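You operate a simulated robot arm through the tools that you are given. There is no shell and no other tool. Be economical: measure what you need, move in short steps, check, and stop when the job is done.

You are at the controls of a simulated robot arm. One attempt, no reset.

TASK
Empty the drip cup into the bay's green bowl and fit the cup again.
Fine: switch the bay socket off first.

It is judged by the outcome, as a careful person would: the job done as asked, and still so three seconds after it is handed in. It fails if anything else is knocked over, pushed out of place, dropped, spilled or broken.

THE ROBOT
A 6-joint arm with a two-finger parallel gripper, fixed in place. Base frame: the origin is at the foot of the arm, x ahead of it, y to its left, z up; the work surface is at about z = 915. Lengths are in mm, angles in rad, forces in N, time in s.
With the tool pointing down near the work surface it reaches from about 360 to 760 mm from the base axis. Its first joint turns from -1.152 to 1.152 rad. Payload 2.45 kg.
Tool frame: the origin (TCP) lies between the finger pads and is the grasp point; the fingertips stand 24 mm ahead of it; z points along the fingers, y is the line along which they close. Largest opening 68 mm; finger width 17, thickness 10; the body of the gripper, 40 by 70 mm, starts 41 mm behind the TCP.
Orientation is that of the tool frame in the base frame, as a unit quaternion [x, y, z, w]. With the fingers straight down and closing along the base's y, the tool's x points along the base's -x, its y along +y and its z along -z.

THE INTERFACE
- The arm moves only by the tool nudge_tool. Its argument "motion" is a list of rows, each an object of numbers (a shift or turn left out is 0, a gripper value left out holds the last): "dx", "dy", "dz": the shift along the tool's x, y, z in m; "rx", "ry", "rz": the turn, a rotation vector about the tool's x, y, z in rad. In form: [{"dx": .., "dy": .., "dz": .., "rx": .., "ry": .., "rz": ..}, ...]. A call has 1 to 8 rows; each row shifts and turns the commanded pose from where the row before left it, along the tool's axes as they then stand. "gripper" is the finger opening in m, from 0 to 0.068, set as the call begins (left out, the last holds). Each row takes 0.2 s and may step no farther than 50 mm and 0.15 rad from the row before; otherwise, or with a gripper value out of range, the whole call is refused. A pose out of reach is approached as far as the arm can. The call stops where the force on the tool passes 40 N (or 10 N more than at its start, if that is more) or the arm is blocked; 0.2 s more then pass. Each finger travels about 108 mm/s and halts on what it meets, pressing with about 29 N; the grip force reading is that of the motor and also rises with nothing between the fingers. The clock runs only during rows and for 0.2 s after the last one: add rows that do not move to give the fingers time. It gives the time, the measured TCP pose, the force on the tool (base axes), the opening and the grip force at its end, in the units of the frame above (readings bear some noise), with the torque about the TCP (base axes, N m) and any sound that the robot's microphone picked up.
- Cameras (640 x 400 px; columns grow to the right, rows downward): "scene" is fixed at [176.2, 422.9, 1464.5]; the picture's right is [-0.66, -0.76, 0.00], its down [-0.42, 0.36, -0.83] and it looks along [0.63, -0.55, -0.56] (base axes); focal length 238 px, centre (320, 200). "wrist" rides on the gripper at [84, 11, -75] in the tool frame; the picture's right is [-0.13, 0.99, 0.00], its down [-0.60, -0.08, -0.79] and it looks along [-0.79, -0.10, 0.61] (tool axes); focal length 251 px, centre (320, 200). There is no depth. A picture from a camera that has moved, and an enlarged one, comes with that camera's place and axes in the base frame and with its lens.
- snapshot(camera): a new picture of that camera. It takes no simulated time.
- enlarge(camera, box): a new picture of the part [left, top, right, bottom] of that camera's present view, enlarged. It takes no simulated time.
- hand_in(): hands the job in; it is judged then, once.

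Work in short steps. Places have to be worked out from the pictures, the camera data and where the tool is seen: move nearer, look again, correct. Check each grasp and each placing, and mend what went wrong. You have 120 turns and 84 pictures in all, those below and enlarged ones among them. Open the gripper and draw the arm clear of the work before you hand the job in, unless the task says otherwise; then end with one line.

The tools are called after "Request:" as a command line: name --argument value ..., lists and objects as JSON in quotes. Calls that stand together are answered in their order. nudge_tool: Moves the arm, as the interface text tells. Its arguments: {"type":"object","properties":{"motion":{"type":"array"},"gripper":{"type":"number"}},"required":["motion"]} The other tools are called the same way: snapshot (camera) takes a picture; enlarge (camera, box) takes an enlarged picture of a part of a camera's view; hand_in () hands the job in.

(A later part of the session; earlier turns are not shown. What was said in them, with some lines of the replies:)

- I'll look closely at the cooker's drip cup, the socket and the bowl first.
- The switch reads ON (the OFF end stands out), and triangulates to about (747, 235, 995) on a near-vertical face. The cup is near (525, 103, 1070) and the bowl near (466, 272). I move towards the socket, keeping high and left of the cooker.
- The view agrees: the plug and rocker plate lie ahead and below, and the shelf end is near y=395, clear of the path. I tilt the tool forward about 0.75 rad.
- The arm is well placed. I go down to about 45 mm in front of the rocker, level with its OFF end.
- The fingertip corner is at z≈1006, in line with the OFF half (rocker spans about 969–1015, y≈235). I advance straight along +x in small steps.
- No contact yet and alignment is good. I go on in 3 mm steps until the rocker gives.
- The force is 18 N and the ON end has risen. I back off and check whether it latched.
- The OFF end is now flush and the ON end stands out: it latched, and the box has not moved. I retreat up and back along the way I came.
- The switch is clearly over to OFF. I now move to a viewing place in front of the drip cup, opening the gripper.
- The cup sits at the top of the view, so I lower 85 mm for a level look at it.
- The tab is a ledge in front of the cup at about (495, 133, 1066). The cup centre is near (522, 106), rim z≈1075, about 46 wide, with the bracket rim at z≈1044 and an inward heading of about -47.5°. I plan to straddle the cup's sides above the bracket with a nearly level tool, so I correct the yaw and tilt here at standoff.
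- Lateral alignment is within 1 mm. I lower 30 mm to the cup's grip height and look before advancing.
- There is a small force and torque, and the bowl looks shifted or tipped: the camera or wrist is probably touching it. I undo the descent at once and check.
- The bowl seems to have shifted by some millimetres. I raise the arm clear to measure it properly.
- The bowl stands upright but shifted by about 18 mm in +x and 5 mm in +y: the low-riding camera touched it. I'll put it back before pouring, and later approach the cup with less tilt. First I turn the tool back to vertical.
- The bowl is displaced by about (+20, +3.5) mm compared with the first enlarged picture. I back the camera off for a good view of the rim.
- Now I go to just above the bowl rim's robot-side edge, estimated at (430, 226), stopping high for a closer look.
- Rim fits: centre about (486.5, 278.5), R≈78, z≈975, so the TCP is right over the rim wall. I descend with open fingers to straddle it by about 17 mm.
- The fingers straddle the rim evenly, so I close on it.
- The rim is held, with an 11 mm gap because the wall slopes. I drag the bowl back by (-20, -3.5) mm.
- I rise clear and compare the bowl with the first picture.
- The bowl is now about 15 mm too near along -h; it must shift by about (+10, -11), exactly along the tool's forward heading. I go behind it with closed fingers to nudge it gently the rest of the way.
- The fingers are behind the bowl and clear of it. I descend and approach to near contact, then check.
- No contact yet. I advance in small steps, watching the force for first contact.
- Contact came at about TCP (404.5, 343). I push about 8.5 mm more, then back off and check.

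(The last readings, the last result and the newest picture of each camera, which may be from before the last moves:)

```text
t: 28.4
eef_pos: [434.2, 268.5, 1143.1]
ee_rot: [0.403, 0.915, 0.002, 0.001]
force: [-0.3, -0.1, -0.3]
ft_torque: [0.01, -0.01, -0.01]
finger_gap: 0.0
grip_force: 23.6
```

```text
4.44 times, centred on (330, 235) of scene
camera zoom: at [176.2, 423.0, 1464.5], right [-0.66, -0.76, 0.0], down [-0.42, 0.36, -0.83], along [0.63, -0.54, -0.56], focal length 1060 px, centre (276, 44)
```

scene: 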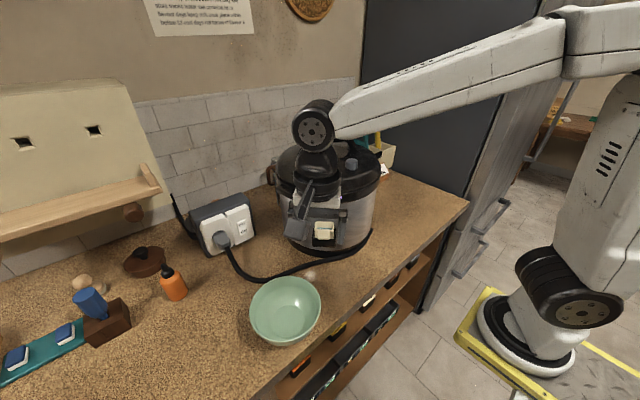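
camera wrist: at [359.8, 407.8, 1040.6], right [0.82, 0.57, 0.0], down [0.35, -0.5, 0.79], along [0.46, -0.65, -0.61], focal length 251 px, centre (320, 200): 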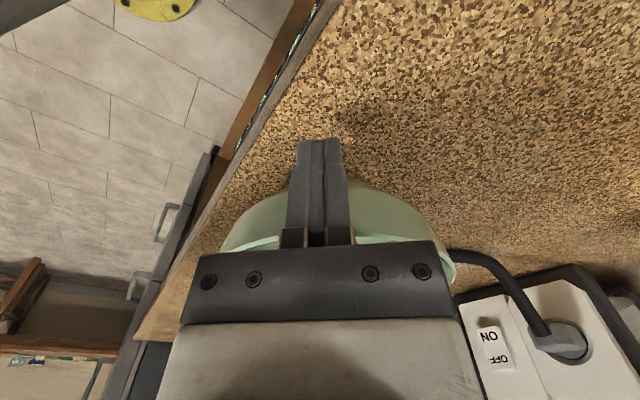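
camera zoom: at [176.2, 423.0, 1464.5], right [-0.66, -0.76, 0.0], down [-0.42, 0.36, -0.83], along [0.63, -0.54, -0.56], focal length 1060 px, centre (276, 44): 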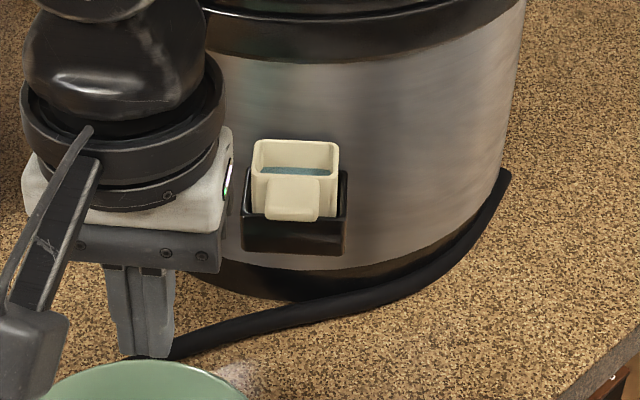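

The bowl is back within about 3 mm of its first position, centre about (472, 269). Now I tilt only 1.0 rad, keeping the camera well above the bowl, and open the gripper.

Request:
nudge_tool --motion '[{"ry": -0.143}, {"ry": -0.143}, {"ry": -0.143}, {"ry": -0.143}, {"ry": -0.143}, {"ry": -0.143}, {"ry": -0.142}]' --gripper 0.068

Request:
nudge_tool --motion '[{"dx": -0.0068, "dy": -0.015, "dz": 0.0372}, {"dx": -0.0068, "dy": -0.015, "dz": 0.0372}, {"dx": -0.0068, "dy": -0.015, "dz": 0.0372}]'

Request:
snapshot --camera "wrist"

Request:
enlarge --camera "scene" --box '[240, 190, 400, 290]'

```text
t: 30.0
eef_pos: [432.8, 267.4, 1145.0]
ee_rot: [0.355, 0.802, -0.192, 0.44]
force: [-0.9, -0.7, -0.5]
ft_torque: [0.01, 0.0, -0.02]
finger_gap: 67.9
grip_force: 0.0
```

```text
t: 30.8
eef_pos: [470.0, 158.7, 1099.5]
ee_rot: [0.354, 0.803, -0.192, 0.439]
force: [-0.1, -0.1, -0.5]
ft_torque: [-0.02, -0.01, -0.01]
finger_gap: 68.1
grip_force: 0.0
```

```text
40 pictures are left
camera wrist: at [405.0, 246.0, 1071.6], right [0.78, 0.62, 0.11], down [-0.29, 0.2, 0.94], along [0.56, -0.76, 0.33], focal length 251 px, centre (320, 200)
```

wrist: 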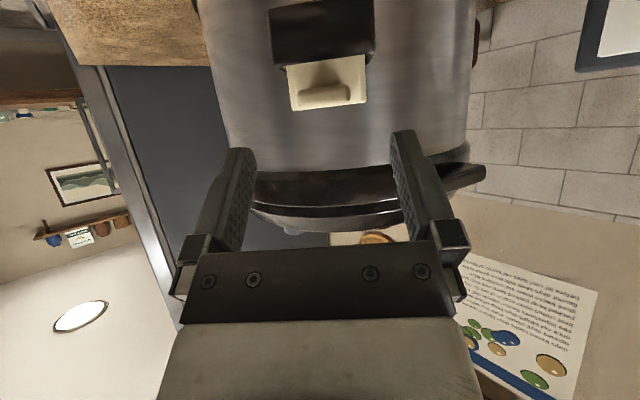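

```text
4.00 times, centred on (320, 240) of scene
camera zoom: at [176.2, 423.0, 1464.5], right [-0.66, -0.76, 0.0], down [-0.42, 0.36, -0.83], along [0.63, -0.54, -0.56], focal length 954 px, centre (320, 40)
```

zoom: 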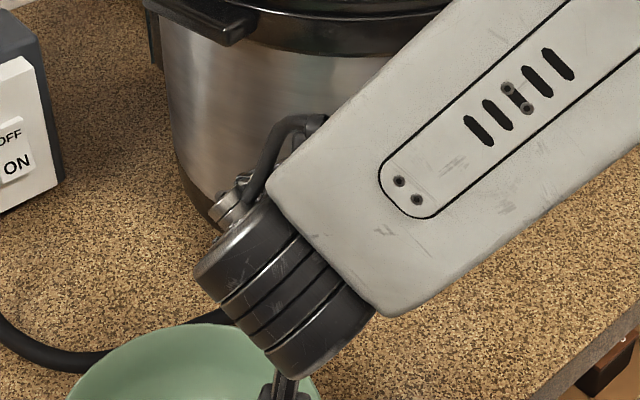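

The camera is well above the bowl. The cup sits about 4 mm to the tool's +y, so I correct that, lower 31 mm and advance the first 40 mm so the fingers straddle the tab.

Request:
nudge_tool --motion '[{"dx": 0.0261, "dy": 0.004, "dz": 0.0167}, {"dx": -0.0108, "dz": 0.0168}, {"dx": -0.0108, "dz": 0.0168}]'

Request:
snapshot --camera "wrist"

Request:
enlarge --camera "scene" --box '[240, 190, 400, 290]'

```text
t: 31.6
eef_pos: [500.0, 133.7, 1070.2]
ee_rot: [0.355, 0.803, -0.193, 0.439]
force: [0.1, 0.7, -0.1]
ft_torque: [0.06, 0.0, 0.07]
finger_gap: 68.1
grip_force: 0.0
```

```text
38 pictures are left
camera wrist: at [434.9, 222.3, 1041.0], right [0.78, 0.62, 0.11], down [-0.29, 0.2, 0.94], along [0.56, -0.76, 0.33], focal length 251 px, centre (320, 200)
```

wrist: 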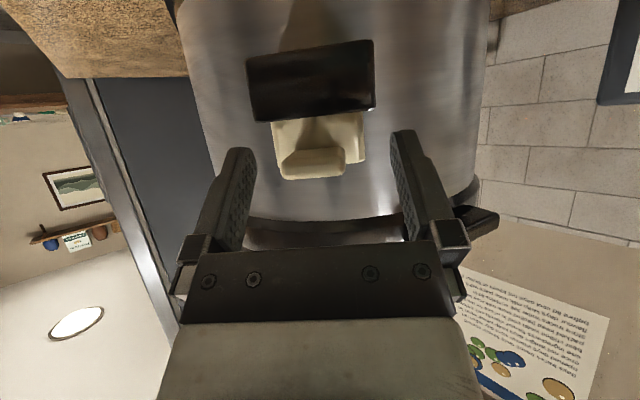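

```text
4.00 times, centred on (320, 240) of scene
camera zoom: at [176.2, 423.0, 1464.5], right [-0.66, -0.76, 0.0], down [-0.42, 0.36, -0.83], along [0.63, -0.54, -0.56], focal length 954 px, centre (320, 40)
```

zoom: 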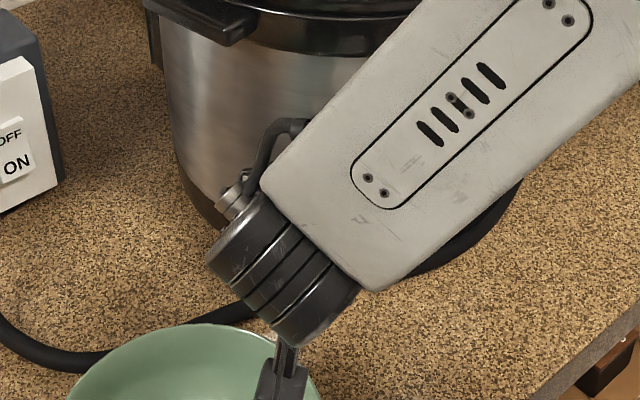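

The cup is centred between the fingers within 2 mm. I advance the last 28 mm.

Request:
nudge_tool --motion '[{"dx": -0.0075, "dy": -0.0015, "dz": 0.0118}, {"dx": -0.0075, "dz": 0.0118}]'

Request:
snapshot --camera "wrist"

```text
t: 32.2
eef_pos: [517.2, 111.9, 1071.0]
ee_rot: [0.354, 0.803, -0.192, 0.44]
force: [0.1, 0.6, 0.1]
ft_torque: [0.0, -0.02, -0.01]
finger_gap: 68.1
grip_force: 0.1
```

```text
36 pictures are left
camera wrist: at [452.7, 199.2, 1041.6], right [0.78, 0.62, 0.11], down [-0.29, 0.2, 0.94], along [0.56, -0.76, 0.33], focal length 251 px, centre (320, 200)
```

wrist: 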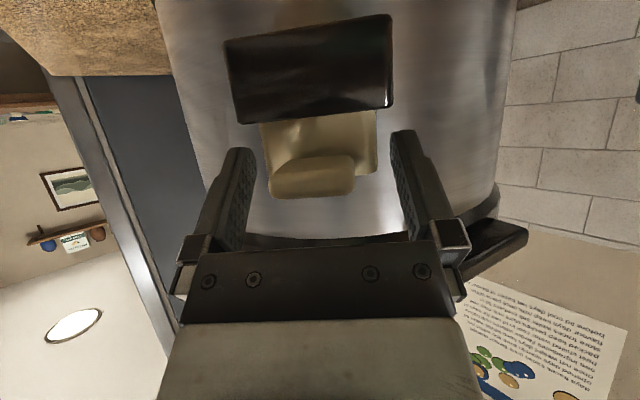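

Tab and cup wall are both centred for this heading, and the fingertips overlap the cup sides above the bracket. I close.

Request:
nudge_tool --motion '[{}, {}]' --gripper 0.03

Request:
snapshot --camera "wrist"

```text
t: 32.8
eef_pos: [517.8, 112.3, 1071.3]
ee_rot: [0.354, 0.803, -0.192, 0.439]
force: [0.0, -0.4, 1.5]
ft_torque: [-0.03, 0.02, 0.0]
finger_gap: 49.2
grip_force: 28.9
```

```text
35 pictures are left
camera wrist: at [452.6, 199.4, 1041.7], right [0.78, 0.62, 0.11], down [-0.29, 0.2, 0.94], along [0.56, -0.76, 0.33], focal length 251 px, centre (320, 200)
```

wrist: 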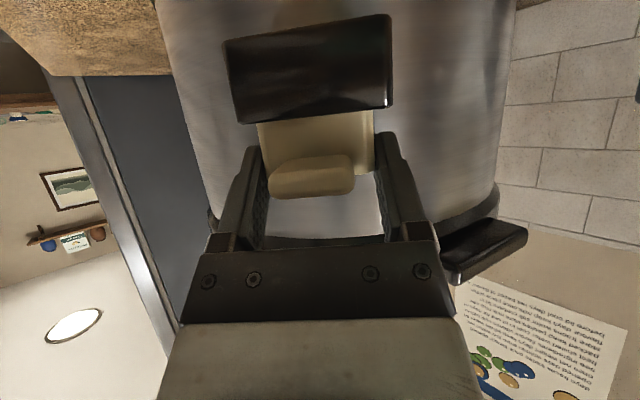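

The cup is held (gap 49.2, 29 N) with no side forces. I lift straight up slowly, 12 mm first.

Request:
nudge_tool --motion '[{"dx": -0.0034, "dz": -0.0022}, {"dx": -0.0034, "dz": -0.0022}, {"dx": -0.0034, "dz": -0.0022}]'

Request:
snapshot --camera "wrist"

```text
t: 33.6
eef_pos: [517.7, 110.9, 1082.3]
ee_rot: [0.354, 0.803, -0.192, 0.439]
force: [0.9, 1.0, -0.9]
ft_torque: [0.09, -0.08, 0.07]
finger_gap: 49.2
grip_force: 29.0
```

```text
34 pictures are left
camera wrist: at [452.1, 199.3, 1052.5], right [0.78, 0.62, 0.11], down [-0.29, 0.2, 0.94], along [0.56, -0.76, 0.33], focal length 251 px, centre (320, 200)
```

wrist: 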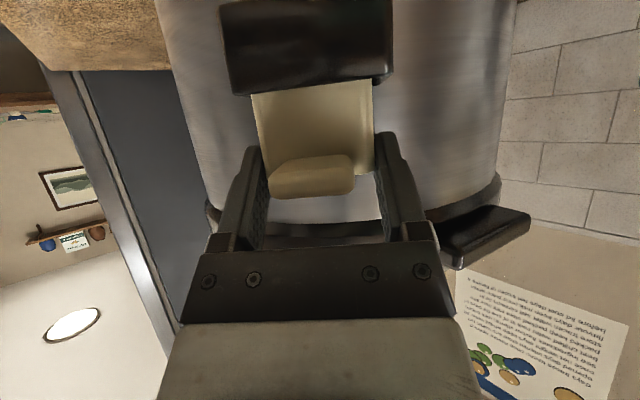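

The cup rises with the fingers, level. I lift another 48 mm.

Request:
nudge_tool --motion '[{"dx": -0.005, "dz": -0.0032}, {"dx": -0.005, "dz": -0.0032}, {"dx": -0.005, "dz": -0.0032}, {"dx": -0.005, "dz": -0.0032}, {"dx": -0.005, "dz": -0.0032}, {"dx": -0.005, "dz": -0.0032}, {"dx": -0.005, "dz": -0.0032}, {"dx": -0.005, "dz": -0.0032}]'

Request:
snapshot --camera "wrist"

```text
t: 35.4
eef_pos: [517.1, 112.0, 1129.8]
ee_rot: [0.355, 0.803, -0.192, 0.439]
force: [0.6, 0.2, -1.4]
ft_torque: [0.02, 0.02, -0.01]
finger_gap: 49.4
grip_force: 29.1
```

```text
33 pictures are left
camera wrist: at [452.4, 199.4, 1100.1], right [0.78, 0.62, 0.11], down [-0.29, 0.2, 0.94], along [0.56, -0.76, 0.33], focal length 251 px, centre (320, 200)
```

wrist: 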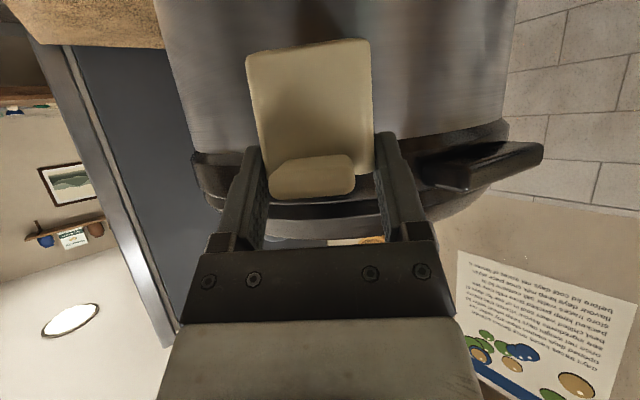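

The cup is out and level. I carry it back away from the cooker, then smoothly sideways over the bowl.

Request:
nudge_tool --motion '[{"dx": 0.0054, "dz": -0.0084}, {"dx": 0.0081, "dz": -0.0126}, {"dx": 0.0081, "dz": -0.0126}, {"dx": 0.0081, "dz": -0.0126}, {"dx": 0.0027, "dz": -0.0042}]'

Request:
nudge_tool --motion '[{"dx": 0.0062, "dy": 0.0091, "dz": -0.0096}, {"dx": 0.0062, "dy": 0.0091, "dz": -0.0096}, {"dx": 0.0062, "dy": 0.0091, "dz": -0.0096}, {"dx": 0.0062, "dy": 0.0091, "dz": -0.0096}, {"dx": 0.0062, "dy": 0.0091, "dz": -0.0096}, {"dx": 0.0062, "dy": 0.0091, "dz": -0.0096}, {"dx": 0.0062, "dy": 0.0091, "dz": -0.0096}, {"dx": 0.0062, "dy": 0.0091, "dz": -0.0096}]'

Request:
snapshot --camera "scene"

Request:
snapshot --camera "wrist"

```text
t: 36.6
eef_pos: [475.7, 156.4, 1130.1]
ee_rot: [0.354, 0.803, -0.192, 0.439]
force: [0.6, -1.3, -0.2]
ft_torque: [0.0, -0.01, 0.01]
finger_gap: 49.5
grip_force: 28.8
```

```text
t: 38.4
eef_pos: [468.8, 270.5, 1129.8]
ee_rot: [0.355, 0.803, -0.192, 0.438]
force: [0.2, -0.1, -0.9]
ft_torque: [0.01, -0.04, -0.02]
finger_gap: 49.2
grip_force: 29.0
```

```text
32 pictures are left
```

scene: 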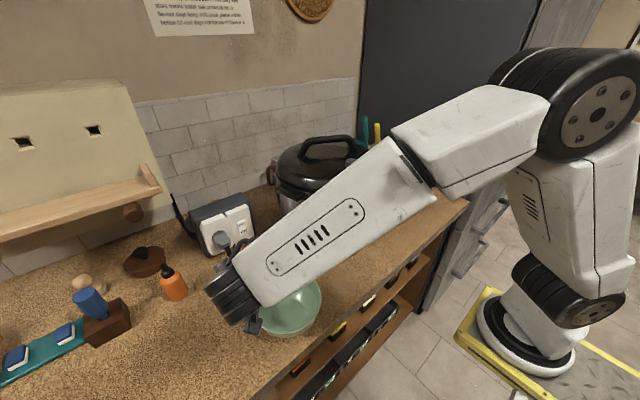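

```text
31 pictures are left
camera wrist: at [403.7, 359.1, 1100.6], right [0.78, 0.62, 0.11], down [-0.29, 0.2, 0.94], along [0.56, -0.76, 0.33], focal length 251 px, centre (320, 200)
```

wrist: 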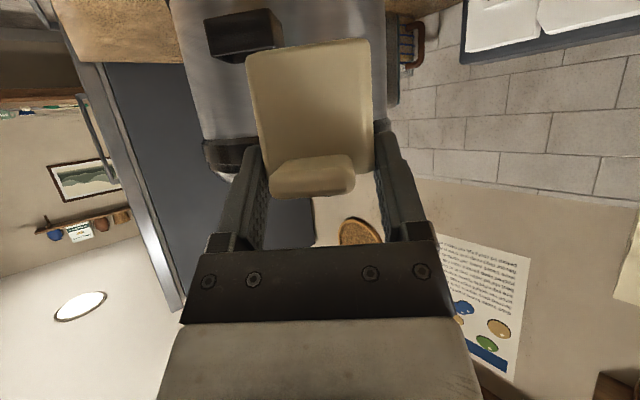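

The cup is over the bowl centre at z≈1130. I descend 65 mm.

Request:
nudge_tool --motion '[{"dx": 0.0109, "dz": 0.007}, {"dx": 0.0109, "dz": 0.007}, {"dx": 0.0109, "dz": 0.007}, {"dx": 0.0109, "dz": 0.007}, {"dx": 0.0109, "dz": 0.007}]'

Request:
enlarge --camera "scene" --box '[200, 230, 360, 350]'

```text
t: 39.6
eef_pos: [469.3, 272.6, 1064.0]
ee_rot: [0.355, 0.803, -0.192, 0.439]
force: [0.1, -0.4, -0.2]
ft_torque: [-0.01, 0.07, 0.0]
finger_gap: 49.2
grip_force: 29.0
```

```text
3.33 times, centred on (280, 290) of scene
camera zoom: at [176.2, 423.0, 1464.5], right [-0.66, -0.76, 0.0], down [-0.42, 0.36, -0.83], along [0.63, -0.55, -0.56], focal length 795 px, centre (453, -100)
```

zoom: 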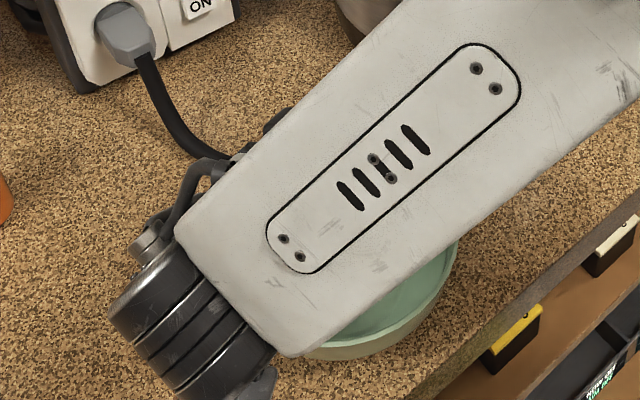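

All is clear. I start tipping the cup forward over its back lip, above the bowl's centre.

Request:
nudge_tool --motion '[{"ry": 0.1}, {"ry": 0.1}, {"ry": 0.1}, {"ry": 0.1}, {"ry": 0.1}, {"ry": 0.1}, {"ry": 0.1}, {"ry": 0.1}]'

Request:
snapshot --camera "wrist"

Request:
enlarge --camera "scene" --box '[200, 230, 360, 350]'

```text
t: 41.4
eef_pos: [469.6, 273.1, 1064.7]
ee_rot: [0.401, 0.911, -0.039, 0.092]
force: [-0.2, -0.1, -0.2]
ft_torque: [0.01, 0.0, 0.0]
finger_gap: 49.3
grip_force: 29.4
```

```text
29 pictures are left
camera wrist: at [411.0, 351.9, 1122.6], right [0.82, 0.58, 0.03], down [0.23, -0.38, 0.9], along [0.53, -0.73, -0.44], focal length 251 px, centre (320, 200)
```

wrist: 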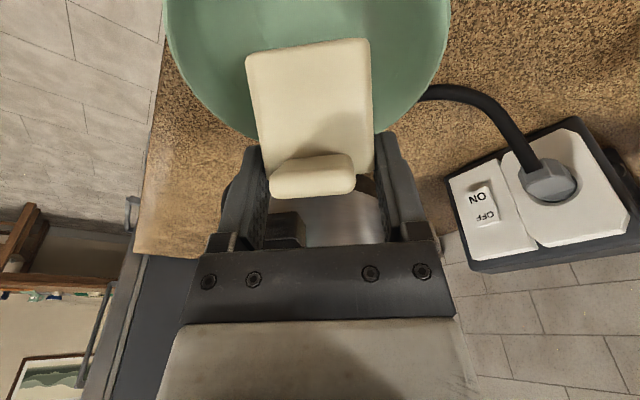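

```text
3.33 times, centred on (280, 290) of scene
camera zoom: at [176.2, 423.0, 1464.5], right [-0.66, -0.76, 0.0], down [-0.42, 0.36, -0.83], along [0.63, -0.55, -0.56], focal length 795 px, centre (453, -100)
```

zoom: 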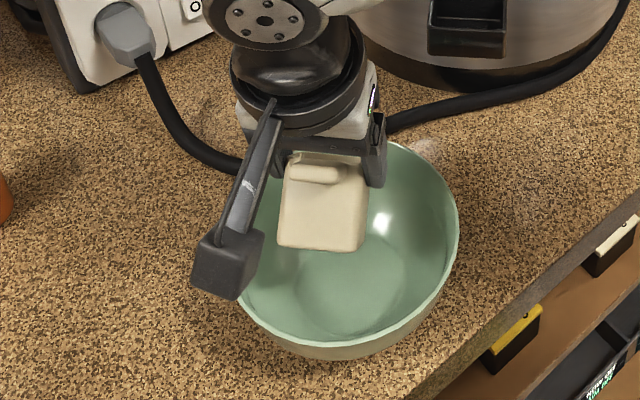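

The mouth is over the bowl's middle, with the far rim about 86 mm ahead and lateral centring within a few millimetres. I continue tipping past horizontal.

Request:
nudge_tool --motion '[{"ry": 0.08}, {"ry": 0.08}, {"ry": 0.08}, {"ry": 0.08}, {"ry": 0.08}, {"ry": 0.08}, {"ry": 0.08}, {"ry": 0.08}]'

Request:
enlarge --camera "scene" --box '[200, 230, 360, 350]'

```text
t: 43.2
eef_pos: [470.1, 273.1, 1064.6]
ee_rot: [0.392, 0.893, 0.089, -0.199]
force: [0.3, 0.8, -0.3]
ft_torque: [-0.01, -0.02, 0.0]
finger_gap: 49.3
grip_force: 28.6
```

```text
3.33 times, centred on (280, 290) of scene
camera zoom: at [176.2, 423.0, 1464.5], right [-0.66, -0.76, 0.0], down [-0.42, 0.36, -0.83], along [0.63, -0.55, -0.56], focal length 795 px, centre (453, -100)
```

zoom: 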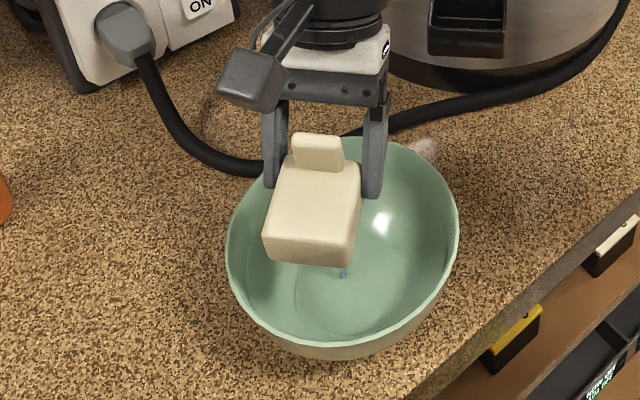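

Water is falling into the bowl. I tip further and hold.

Request:
nudge_tool --motion '[{"ry": 0.1}, {"ry": 0.1}, {"ry": 0.1}, {"ry": 0.1}, {"ry": 0.1}, {}, {}, {}]'

Request:
nudge_tool --motion '[{}, {}, {}, {}, {}, {}, {}, {}]'

Request:
enlarge --camera "scene" --box '[200, 230, 360, 350]'

Request:
snapshot --camera "wrist"

```text
t: 45.0
eef_pos: [468.3, 271.7, 1066.2]
ee_rot: [0.36, 0.816, 0.185, -0.414]
force: [0.1, -0.8, 0.4]
ft_torque: [-0.01, -0.04, 0.02]
finger_gap: 49.0
grip_force: 29.2
```

```text
t: 46.8
eef_pos: [468.4, 271.9, 1066.0]
ee_rot: [0.359, 0.817, 0.183, -0.413]
force: [-1.8, -0.7, -0.5]
ft_torque: [-0.03, -0.01, 0.0]
finger_gap: 49.0
grip_force: 28.6
```

```text
3.33 times, centred on (280, 290) of scene
camera zoom: at [176.2, 423.0, 1464.5], right [-0.66, -0.76, 0.0], down [-0.42, 0.36, -0.83], along [0.63, -0.55, -0.56], focal length 795 px, centre (453, -100)
```

zoom: 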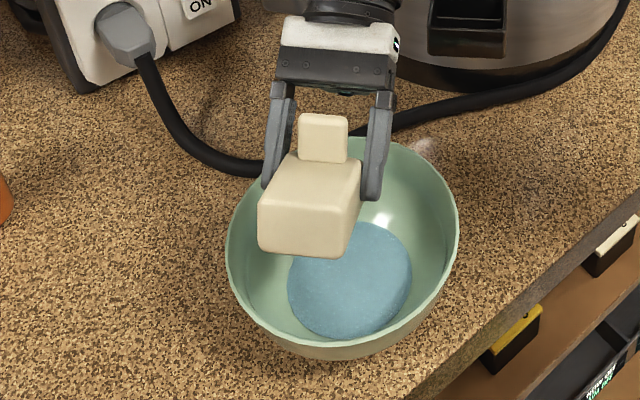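

```text
25 pictures are left
camera wrist: at [484.2, 271.6, 1178.0], right [0.78, 0.61, -0.1], down [0.61, -0.79, -0.02], along [-0.09, -0.05, -0.99], focal length 251 px, centre (320, 200)
```

wrist: 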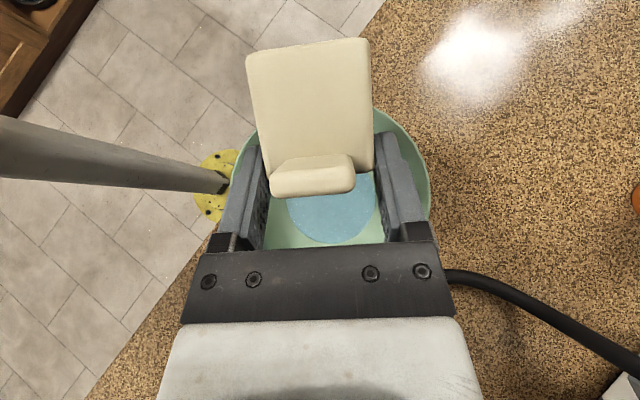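

The water is in the bowl. I tip slightly more to drain the rest, hold, then start righting the cup.

Request:
nudge_tool --motion '[{"ry": 0.1}, {"ry": 0.1}, {}, {}, {}, {}, {"ry": -0.1}, {"ry": -0.1}]'

Request:
nudge_tool --motion '[{"ry": -0.1}, {"ry": -0.1}, {"ry": -0.1}, {"ry": -0.1}, {"ry": -0.1}, {"ry": -0.1}, {"ry": -0.1}, {"ry": -0.1}]'

Request:
nudge_tool --motion '[{"ry": -0.1}, {"ry": -0.1}, {"ry": -0.1}, {"ry": -0.1}, {"ry": -0.1}, {"ry": -0.14}, {"ry": -0.14}, {"ry": -0.14}]'

Request:
snapshot --camera "wrist"

```text
t: 48.6
eef_pos: [469.5, 270.6, 1063.3]
ee_rot: [0.362, 0.814, 0.183, -0.415]
force: [0.0, 0.1, -0.4]
ft_torque: [-0.05, -0.02, -0.01]
finger_gap: 49.1
grip_force: 28.9
```

```text
t: 50.4
eef_pos: [468.7, 271.7, 1063.8]
ee_rot: [0.403, 0.913, 0.029, -0.062]
force: [0.4, 0.5, -1.1]
ft_torque: [0.0, 0.02, 0.0]
finger_gap: 49.0
grip_force: 29.0
```

```text
t: 52.2
eef_pos: [469.2, 273.1, 1064.2]
ee_rot: [0.373, 0.846, -0.152, 0.35]
force: [-0.6, -0.4, -0.5]
ft_torque: [0.02, -0.02, -0.01]
finger_gap: 49.0
grip_force: 28.6
```

```text
24 pictures are left
camera wrist: at [400.9, 363.4, 1059.2], right [0.79, 0.6, 0.09], down [-0.15, 0.04, 0.99], along [0.59, -0.8, 0.12], focal length 251 px, centre (320, 200)
```

wrist: 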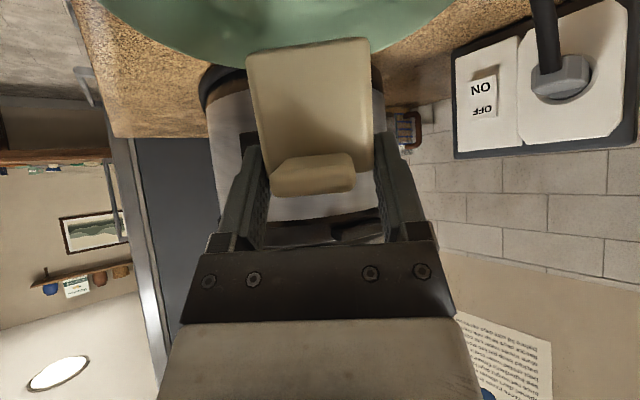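

The cup hasn't slipped in the grip. I finish levelling it, then raise it back to z≈1130.

Request:
nudge_tool --motion '[{"ry": -0.11}, {"ry": -0.11}, {"dx": -0.0139, "dz": -0.0089}, {"dx": -0.0139, "dz": -0.0089}, {"dx": -0.0139, "dz": -0.0089}, {"dx": -0.0139, "dz": -0.0089}]'

Request:
nudge_tool --motion '[{"dx": -0.0062, "dy": -0.0091, "dz": 0.0096}, {"dx": -0.0062, "dy": -0.0091, "dz": 0.0096}, {"dx": -0.0062, "dy": -0.0091, "dz": 0.0096}, {"dx": -0.0062, "dy": -0.0091, "dz": 0.0096}, {"dx": -0.0062, "dy": -0.0091, "dz": 0.0096}, {"dx": -0.0062, "dy": -0.0091, "dz": 0.0096}, {"dx": -0.0062, "dy": -0.0091, "dz": 0.0096}, {"dx": -0.0062, "dy": -0.0091, "dz": 0.0096}]'

Request:
enlarge --camera "scene" --box '[230, 200, 370, 340]'

```text
t: 53.6
eef_pos: [468.8, 273.1, 1130.5]
ee_rot: [0.355, 0.802, -0.193, 0.439]
force: [0.3, 0.6, -0.6]
ft_torque: [0.0, 0.01, -0.01]
finger_gap: 48.8
grip_force: 28.5
```

```text
t: 55.4
eef_pos: [477.8, 156.4, 1131.0]
ee_rot: [0.355, 0.803, -0.192, 0.438]
force: [0.0, 0.1, -0.7]
ft_torque: [-0.03, 0.03, 0.02]
finger_gap: 49.1
grip_force: 28.8
```

```text
2.86 times, centred on (300, 270) of scene
camera zoom: at [176.2, 422.9, 1464.5], right [-0.66, -0.76, 0.0], down [-0.42, 0.36, -0.83], along [0.63, -0.55, -0.56], focal length 682 px, centre (377, 0)
```

zoom: 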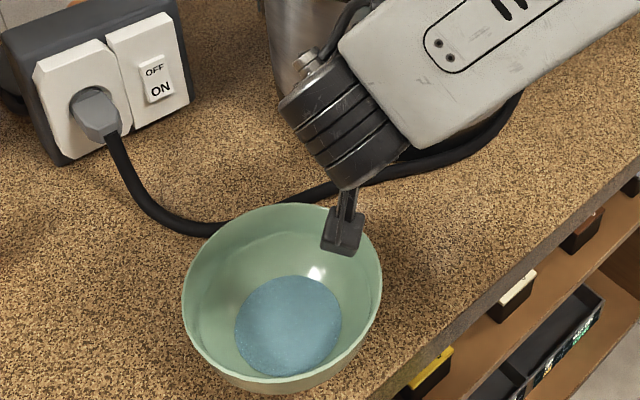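

Bowl, water and switch all look right. I retrace exactly to above the bracket.

Request:
nudge_tool --motion '[{"dx": -0.0027, "dz": 0.0042}, {"dx": -0.0081, "dz": 0.0126}, {"dx": -0.0081, "dz": 0.0126}, {"dx": -0.0081, "dz": 0.0126}, {"dx": -0.0054, "dz": 0.0084}, {}]'

Request:
snapshot --camera "wrist"

```text
t: 56.8
eef_pos: [518.0, 111.2, 1130.1]
ee_rot: [0.355, 0.803, -0.192, 0.439]
force: [0.8, 0.5, -1.0]
ft_torque: [0.0, 0.0, 0.0]
finger_gap: 49.0
grip_force: 28.7
```

```text
22 pictures are left
camera wrist: at [452.7, 199.1, 1101.2], right [0.78, 0.62, 0.11], down [-0.29, 0.2, 0.94], along [0.56, -0.76, 0.33], focal length 251 px, centre (320, 200)
```

wrist: 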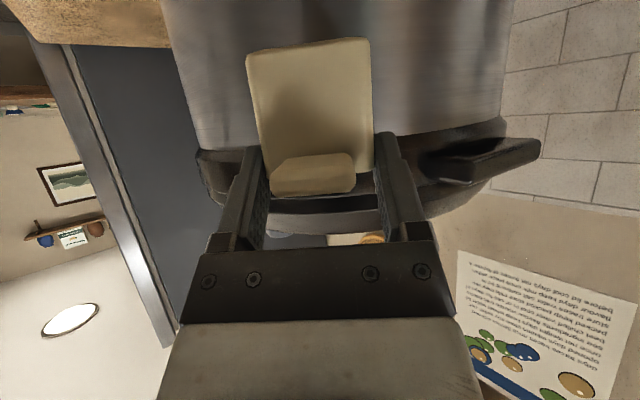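

The cooker looks marginally smaller than in the lift view, so I check with the fixed camera whether anything moved.

Request:
enlarge --camera "scene" --box '[260, 190, 400, 280]'

Request:
enlarge --camera "wrist" --box '[200, 0, 440, 160]'

```text
4.44 times, centred on (330, 235) of scene
camera zoom: at [176.2, 422.9, 1464.5], right [-0.66, -0.76, 0.0], down [-0.42, 0.36, -0.83], along [0.63, -0.55, -0.56], focal length 1060 px, centre (276, 44)
```

zoom: 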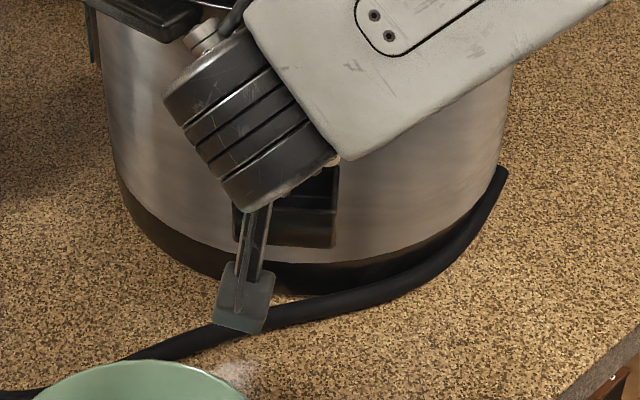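

```text
2.50 times, centred on (320, 80) of wrist
camera zoom: at [452.7, 199.1, 1101.2], right [0.78, 0.62, 0.11], down [-0.29, 0.2, 0.94], along [0.56, -0.76, 0.33], focal length 629 px, centre (320, 500)
```

zoom: 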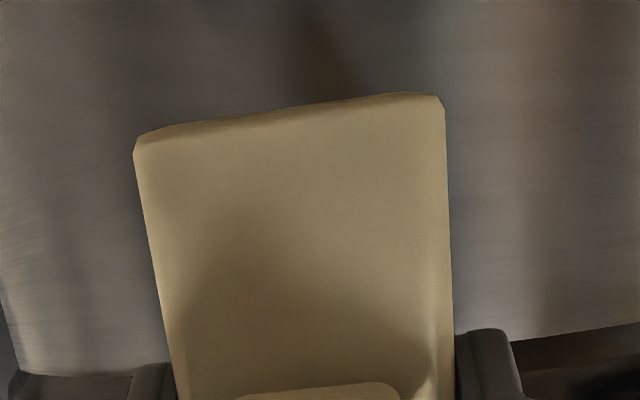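

The cooker and bracket seem shifted by roughly 8 mm away, so the cup must be aligned to the bracket's present place. I back off to my earlier viewing pose to compare the bracket against the earlier picture.

Request:
nudge_tool --motion '[{"dx": 0.0091, "dy": -0.0008, "dz": -0.0142}, {"dx": 0.0091, "dy": -0.0008, "dz": -0.0142}, {"dx": 0.0091, "dy": -0.0008, "dz": -0.0142}, {"dx": 0.0091, "dy": -0.0008, "dz": -0.0142}, {"dx": 0.0128, "dz": 0.0082}, {"dx": 0.0128, "dz": 0.0082}, {}]'

Request:
snapshot --camera "wrist"

Request:
enlarge --camera "scene" --box '[260, 190, 400, 280]'

```text
t: 58.4
eef_pos: [468.6, 158.6, 1100.5]
ee_rot: [0.354, 0.803, -0.192, 0.44]
force: [-0.4, -0.2, 0.4]
ft_torque: [-0.03, 0.01, 0.05]
finger_gap: 49.3
grip_force: 28.4
```

```text
19 pictures are left
camera wrist: at [404.5, 245.9, 1071.5], right [0.78, 0.62, 0.11], down [-0.29, 0.2, 0.94], along [0.56, -0.76, 0.33], focal length 251 px, centre (320, 200)
```

wrist: 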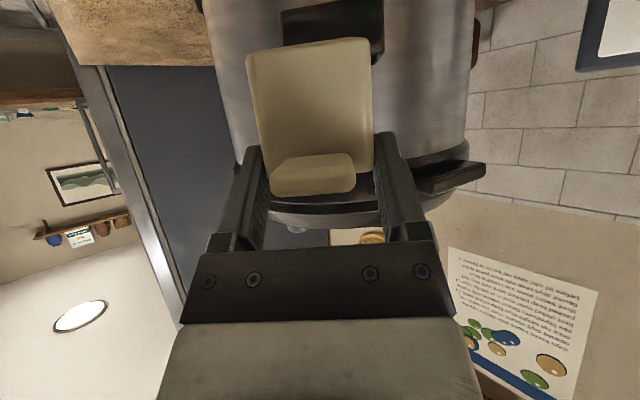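

```text
4.44 times, centred on (330, 235) of scene
camera zoom: at [176.2, 423.0, 1464.5], right [-0.66, -0.76, 0.0], down [-0.42, 0.36, -0.83], along [0.63, -0.55, -0.56], focal length 1060 px, centre (276, 44)
```

zoom: 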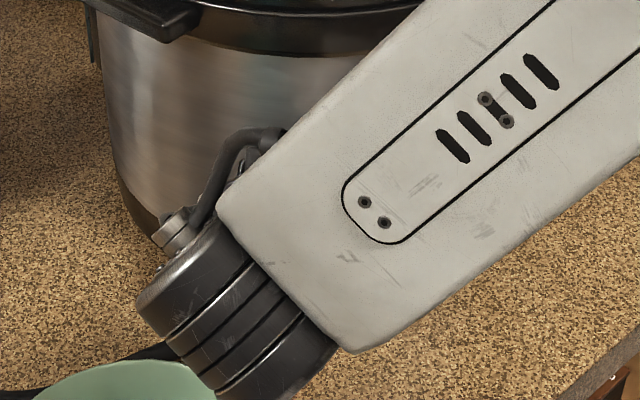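

At the same viewpoint the bracket is about 10 px right and the cooker about 2.5% smaller: it has moved about 6 mm back, 5.5 mm to tool +y, with a slight -0.03 rad turn. I raise slightly and approach with those corrections, stopping above the bracket to check.

Request:
nudge_tool --motion '[{"dx": -0.0059, "dy": 0.0043, "dz": -0.0038}, {"dx": -0.0081, "dy": 0.0044, "dz": 0.0126}, {"dx": -0.0081, "dz": 0.0126}, {"dx": -0.0081, "dz": 0.0126}, {"dx": -0.0081, "dz": 0.0126}, {"rx": 0.0252, "rz": 0.0162}, {}]'

Request:
snapshot --camera "wrist"

```text
t: 60.0
eef_pos: [514.9, 121.2, 1108.2]
ee_rot: [0.367, 0.798, -0.199, 0.436]
force: [0.1, -0.5, 0.2]
ft_torque: [-0.02, -0.02, -0.04]
finger_gap: 49.1
grip_force: 28.8
```

```text
17 pictures are left
camera wrist: at [453.3, 210.3, 1079.2], right [0.8, 0.59, 0.11], down [-0.28, 0.21, 0.94], along [0.53, -0.78, 0.33], focal length 251 px, centre (320, 200)
```

wrist: 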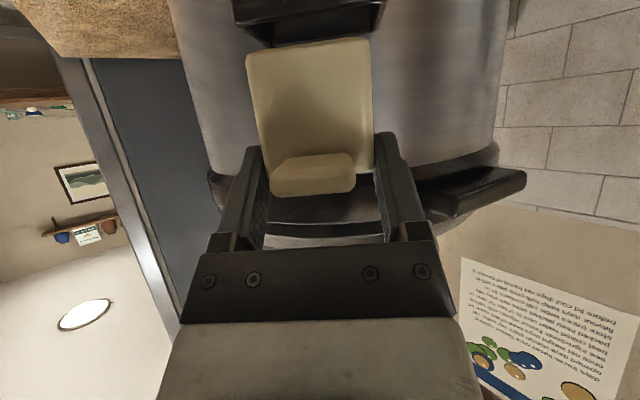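

I enlarge the gap region between cup bottom and bracket.

Request:
enlarge --camera "wrist" --box '[215, 0, 407, 120]'

```text
3.33 times, centred on (311, 60) of wrist
camera zoom: at [453.3, 210.3, 1079.2], right [0.8, 0.59, 0.11], down [-0.28, 0.21, 0.94], along [0.53, -0.78, 0.33], focal length 838 px, centre (350, 667)
```

zoom: 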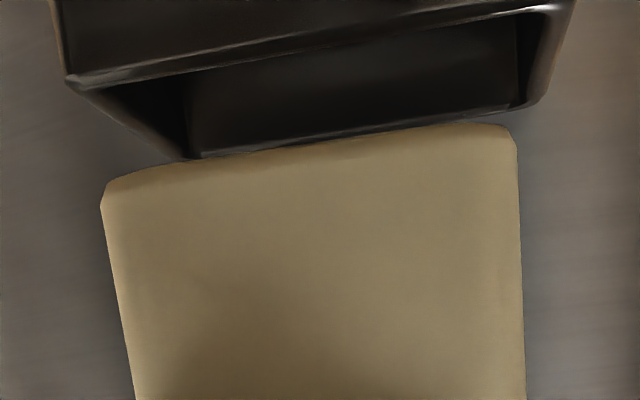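

At this depth the bracket reads about 14 mm further ahead and about 2 mm to +y; yaw agrees. I apply that and look again before lowering.

Request:
nudge_tool --motion '[{"dx": -0.0038, "dy": 0.001, "dz": 0.0059}, {"dx": -0.0038, "dy": 0.001, "dz": 0.0059}, {}]'

Request:
enlarge --camera "wrist" --box '[215, 0, 407, 120]'

Request:
enlarge --camera "scene" --box '[280, 200, 380, 270]'

```text
t: 60.8
eef_pos: [526.8, 111.0, 1108.7]
ee_rot: [0.366, 0.797, -0.199, 0.436]
force: [-0.6, -0.2, -1.1]
ft_torque: [0.0, -0.01, -0.01]
finger_gap: 48.9
grip_force: 29.3
```

```text
3.33 times, centred on (311, 60) of wrist
camera zoom: at [464.2, 200.9, 1079.2], right [0.8, 0.59, 0.11], down [-0.28, 0.21, 0.94], along [0.53, -0.78, 0.33], focal length 838 px, centre (350, 667)
```

zoom: 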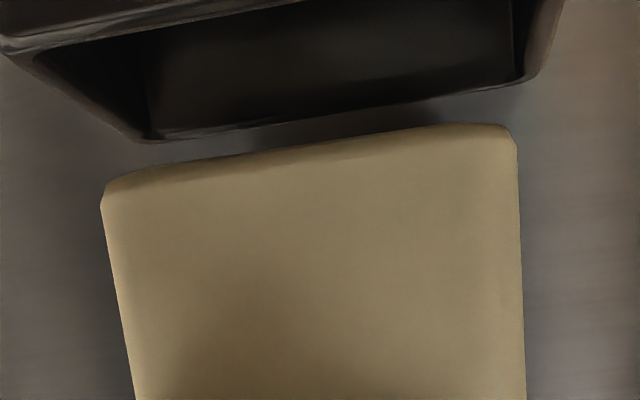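

```text
5.71 times, centred on (330, 235) of scene
camera zoom: at [176.2, 422.9, 1464.5], right [-0.66, -0.76, 0.0], down [-0.42, 0.36, -0.83], along [0.63, -0.55, -0.56], focal length 1363 px, centre (263, 0)
```

zoom: 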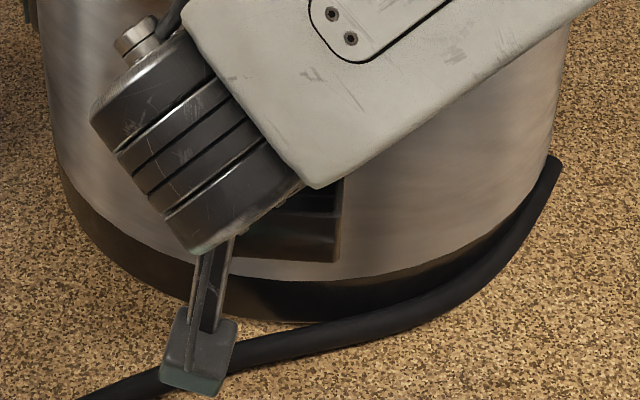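

Using the earlier seated picture as reference, depth is right within 1 mm, and the bracket is still about 2 mm to +y. I correct this and lower 16 mm in small steps, watching the force.

Request:
nudge_tool --motion '[{"dy": 0.002}, {"dx": 0.0034, "dz": 0.0022}, {"dx": 0.0034, "dz": 0.0022}, {"dx": 0.0034, "dz": 0.0022}, {"dx": 0.0034, "dz": 0.0022}]'

Request:
enlarge --camera "wrist" --box '[215, 0, 407, 120]'

```text
t: 62.0
eef_pos: [528.4, 111.8, 1092.0]
ee_rot: [0.367, 0.796, -0.199, 0.439]
force: [-6.0, 0.6, 22.6]
ft_torque: [-0.4, -0.22, -0.08]
finger_gap: 49.5
grip_force: 28.6
```

```text
3.33 times, centred on (311, 60) of wrist
camera zoom: at [466.5, 201.6, 1064.2], right [0.8, 0.59, 0.12], down [-0.29, 0.21, 0.93], along [0.53, -0.78, 0.34], focal length 838 px, centre (350, 667)
```

zoom: 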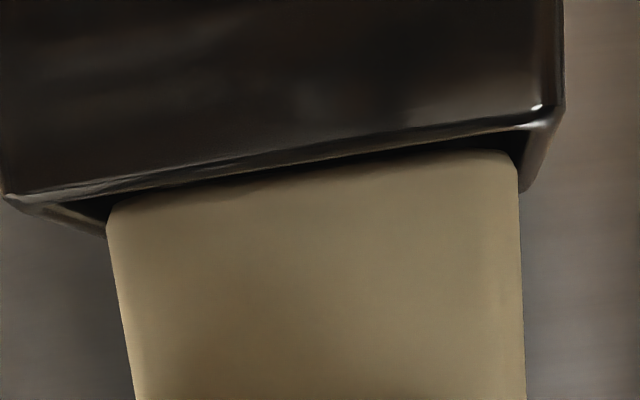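

Contact force is 22 N, and its torque puts it at the back, right-hand edge of the cup. The picture shows spare room in front and on the left. I lift 5 mm, shift 3 mm outward and 1.5 mm to -y, and retry.

Request:
nudge_tool --motion '[{"dx": -0.0042, "dz": -0.0027}, {"dx": 0.0016, "dy": -0.0015, "dz": -0.0025}, {}, {"dx": 0.0025, "dz": 0.0016}, {"dx": 0.0017, "dz": 0.0011}, {"dx": 0.0017, "dz": 0.0011}]'

Request:
enlarge --camera "wrist" --box '[215, 0, 407, 120]'

```text
t: 63.4
eef_pos: [525.6, 113.7, 1089.9]
ee_rot: [0.366, 0.797, -0.199, 0.437]
force: [1.9, -2.2, 0.3]
ft_torque: [-0.08, -0.07, 0.06]
finger_gap: 48.9
grip_force: 28.7
```

```text
3.33 times, centred on (311, 60) of wrist
camera zoom: at [463.5, 203.2, 1059.6], right [0.8, 0.59, 0.11], down [-0.28, 0.21, 0.94], along [0.53, -0.78, 0.33], focal length 838 px, centre (350, 667)
```

zoom: 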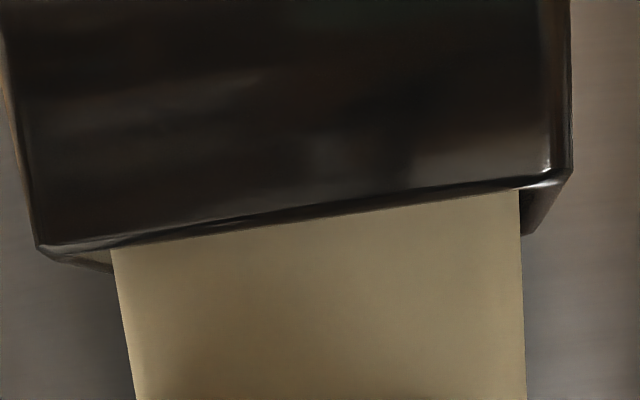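

It has entered the pocket with nearly no vertical force and only a light 3 N push inward. I ease 1 mm in and continue down in small steps.

Request:
nudge_tool --motion '[{"dx": -0.0005, "dy": -0.0007, "dz": 0.0008}, {"dx": 0.0025, "dz": 0.0016}, {"dx": 0.0025, "dz": 0.0016}, {"dx": 0.0025, "dz": 0.0016}]'

Request:
nudge_tool --motion '[{"dx": 0.0017, "dz": 0.0011}, {"dx": 0.0017, "dz": 0.0011}]'

```text
t: 64.4
eef_pos: [525.6, 112.8, 1080.5]
ee_rot: [0.367, 0.797, -0.2, 0.435]
force: [1.7, -2.8, 1.4]
ft_torque: [-0.15, -0.05, 0.1]
finger_gap: 48.9
grip_force: 29.3
```

```text
t: 65.0
eef_pos: [524.8, 111.9, 1075.8]
ee_rot: [0.366, 0.797, -0.198, 0.437]
force: [3.6, -5.4, 2.0]
ft_torque: [-0.16, -0.06, 0.16]
finger_gap: 49.1
grip_force: 28.8
```

There is a growing inward push from the front wall, so I ease in 1.5 mm and lower the last 4–5 mm.

Request:
nudge_tool --motion '[{"dx": -0.0008, "dz": 0.0013}, {"dx": 0.0012, "dz": 0.0008}, {"dx": 0.0013, "dz": 0.0008}, {"dx": 0.0008, "dz": 0.0005}]'

Request:
snapshot --camera "wrist"

```text
t: 66.0
eef_pos: [526.4, 111.3, 1072.3]
ee_rot: [0.366, 0.798, -0.198, 0.436]
force: [-3.1, 2.9, 1.1]
ft_torque: [0.12, 0.14, 0.06]
finger_gap: 49.0
grip_force: 29.3
```

```text
11 pictures are left
camera wrist: at [464.3, 201.8, 1043.1], right [0.8, 0.59, 0.11], down [-0.28, 0.21, 0.94], along [0.53, -0.78, 0.33], focal length 251 px, centre (320, 200)
```

wrist: 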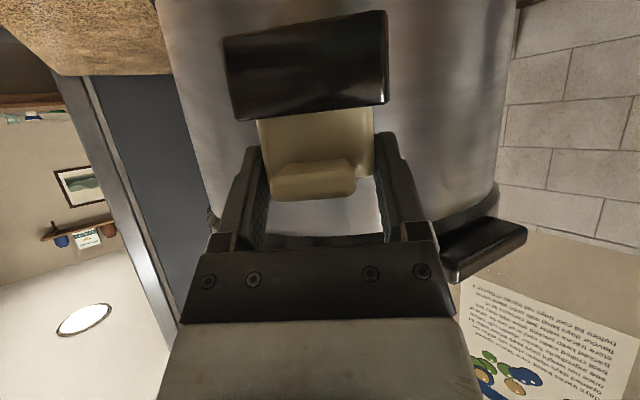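

The picture matches the original seated view. I lower the last bit to confirm it bottoms out.

Request:
nudge_tool --motion '[{"dx": 0.0008, "dz": 0.0005}, {"dx": 0.0008, "dz": 0.0005}]'

```text
t: 66.6
eef_pos: [526.6, 111.9, 1071.0]
ee_rot: [0.367, 0.797, -0.199, 0.436]
force: [-1.6, 3.9, 0.7]
ft_torque: [0.17, 0.07, 0.14]
finger_gap: 48.8
grip_force: 29.2
```

Request:
nudge_tool --motion '[{"dx": 0.0008, "dz": 0.0005}, {"dx": 0.0004, "dz": 0.0003}]'

```text
t: 67.2
eef_pos: [526.8, 112.5, 1069.4]
ee_rot: [0.366, 0.797, -0.198, 0.437]
force: [-6.0, 6.6, 3.3]
ft_torque: [0.23, 0.29, 0.13]
finger_gap: 48.8
grip_force: 29.2
```

Fz now rises: the cup is seated (z≈1069.5, 29 N grip). The cooker stands about 8.6 mm in +x from where it was; I try to draw it gently back by the seated cup, in tiny steps with force watch.

Request:
nudge_tool --motion '[{"dx": 0.0008, "dy": -0.0015, "dz": -0.0013}, {"dx": 0.0008, "dy": -0.0015, "dz": -0.0013}, {}]'

```text
t: 68.0
eef_pos: [524.1, 112.3, 1069.8]
ee_rot: [0.367, 0.797, -0.198, 0.437]
force: [17.7, 0.5, 3.1]
ft_torque: [0.0, -0.52, 0.61]
finger_gap: 49.3
grip_force: 29.3
```

It resists with 18 N. I continue a little to see whether the cooker slides.

Request:
nudge_tool --motion '[{"dx": 0.0005, "dy": -0.001, "dz": -0.0008}, {"dx": 0.0005, "dy": -0.001, "dz": -0.0008}, {}]'

```text
t: 68.8
eef_pos: [520.7, 112.6, 1070.2]
ee_rot: [0.367, 0.797, -0.199, 0.437]
force: [21.5, -3.0, 2.2]
ft_torque: [-0.07, -0.6, 0.83]
finger_gap: 49.6
grip_force: 28.6
```

The force is steady at about 21 N while the tool moves, so the cooker seems to slide. One more short pull, then a look.

Request:
nudge_tool --motion '[{"dx": 0.0006, "dy": -0.0011, "dz": -0.0009}, {"dx": 0.0006, "dy": -0.0011, "dz": -0.0009}, {}]'

Request:
snapshot --camera "wrist"

Request:
enlarge --camera "scene" --box '[260, 190, 400, 280]'

```text
t: 69.6
eef_pos: [517.5, 112.9, 1069.2]
ee_rot: [0.366, 0.797, -0.199, 0.437]
force: [22.4, -7.8, 5.0]
ft_torque: [-0.29, -0.55, 0.72]
finger_gap: 50.0
grip_force: 29.0
```

```text
10 pictures are left
camera wrist: at [455.2, 202.0, 1040.4], right [0.8, 0.6, 0.11], down [-0.29, 0.21, 0.94], along [0.53, -0.78, 0.33], focal length 251 px, centre (320, 200)
```

wrist: 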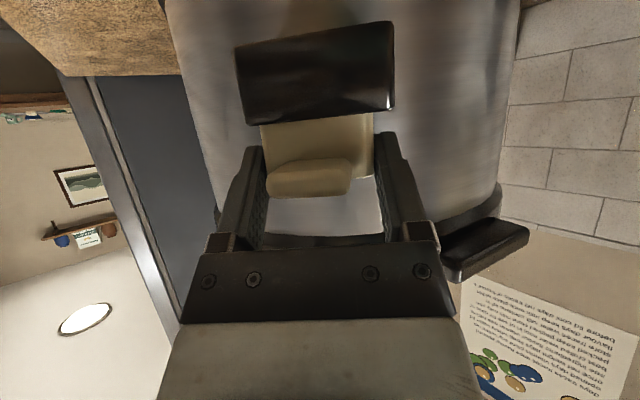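

```text
4.44 times, centred on (330, 235) of scene
camera zoom: at [176.8, 422.7, 1464.5], right [-0.66, -0.76, 0.0], down [-0.42, 0.36, -0.83], along [0.63, -0.54, -0.56], focal length 1060 px, centre (276, 44)
```

zoom: 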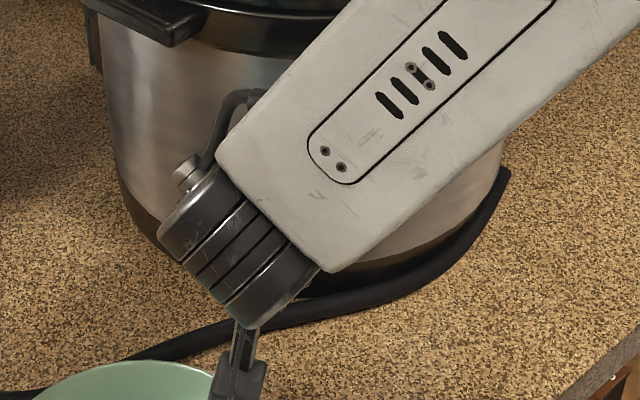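

The cooker has come most of the way back (the handle corner is within a few pixels of the first picture), so I stop pulling. I relax the side load, lower lightly to be sure of the seating, and open the fingers.

Request:
nudge_tool --motion '[{"dx": -0.0005, "dy": 0.002, "dz": 0.0008}, {}]'

Request:
nudge_tool --motion '[{}, {}, {}]' --gripper 0.068

Request:
snapshot --camera "wrist"

```text
t: 70.2
eef_pos: [517.8, 112.5, 1067.0]
ee_rot: [0.367, 0.797, -0.199, 0.436]
force: [4.3, -2.9, 11.2]
ft_torque: [-0.21, 0.07, 0.27]
finger_gap: 49.4
grip_force: 29.3
```

```text
t: 71.0
eef_pos: [518.9, 112.2, 1069.5]
ee_rot: [0.366, 0.798, -0.199, 0.437]
force: [0.7, 0.6, 0.3]
ft_torque: [0.01, -0.03, 0.02]
finger_gap: 68.0
grip_force: 0.1
```

```text
8 pictures are left
camera wrist: at [456.4, 202.4, 1039.7], right [0.8, 0.59, 0.11], down [-0.28, 0.21, 0.94], along [0.53, -0.78, 0.33], focal length 251 px, centre (320, 200)
```

wrist: 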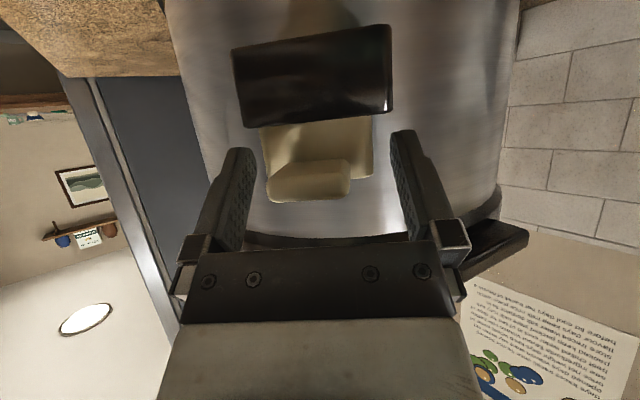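

The cup sits in its bracket and the fingers are clear. I back straight out, then rise.

Request:
nudge_tool --motion '[{"dx": 0.0092, "dz": -0.0143}, {"dx": 0.0092, "dz": -0.0143}, {"dx": 0.0092, "dz": -0.0143}, {"dx": 0.0092, "dz": -0.0143}, {"dx": -0.0378, "dz": -0.0243}, {"dx": -0.0378, "dz": -0.0243}, {"dx": -0.0378, "dz": -0.0243}, {"dx": -0.0378, "dz": -0.0243}]'

Request:
nudge_tool --motion '[{"dx": -0.0378, "dz": -0.0243}, {"dx": -0.0378, "dz": -0.0243}, {"dx": -0.0378, "dz": -0.0243}, {"ry": 0.15}, {"ry": 0.15}, {"ry": 0.15}]'

Request:
snapshot --camera "scene"

Request:
enlarge --camera "scene" --box '[260, 190, 400, 280]'

```text
t: 72.8
eef_pos: [473.9, 164.5, 1248.7]
ee_rot: [0.366, 0.798, -0.199, 0.436]
force: [1.0, 0.1, -0.4]
ft_torque: [0.01, -0.04, 0.01]
finger_gap: 68.1
grip_force: 0.1
```

```text
t: 74.2
eef_pos: [473.3, 162.8, 1384.5]
ee_rot: [0.402, 0.875, -0.112, 0.246]
force: [-0.4, -0.1, -0.1]
ft_torque: [-0.02, 0.0, 0.01]
finger_gap: 68.1
grip_force: 0.1
```

```text
7 pictures are left
```

scene: 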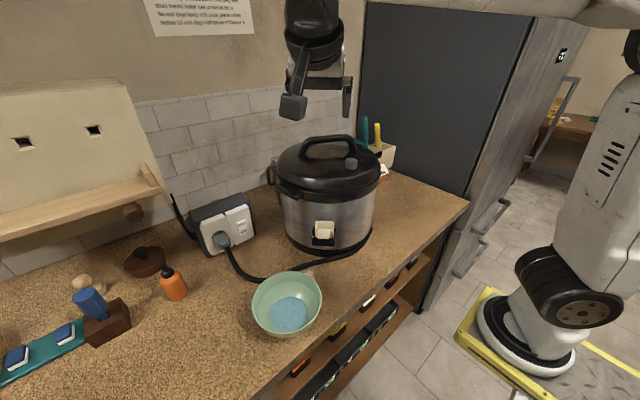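

```text
4.44 times, centred on (330, 235) of scene
camera zoom: at [176.2, 422.9, 1464.5], right [-0.66, -0.76, 0.0], down [-0.42, 0.36, -0.83], along [0.63, -0.55, -0.56], focal length 1060 px, centre (276, 44)
```

zoom: 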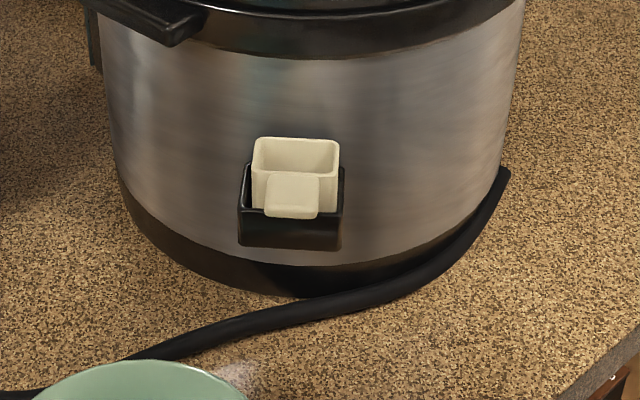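

The cup is empty and seated at its original height in the bracket. The cooker is within about 3 mm of where it started, the bowl holds the water, the socket was last seen at OFF, and the arm is clear with the gripper open.

Request:
hand_in

```text
The job is handed in.
```

The socket was switched off first, then the drip cup was emptied into the green bowl and refitted. I bumped the bowl and the cooker on the way and put both back to within about 3 mm.
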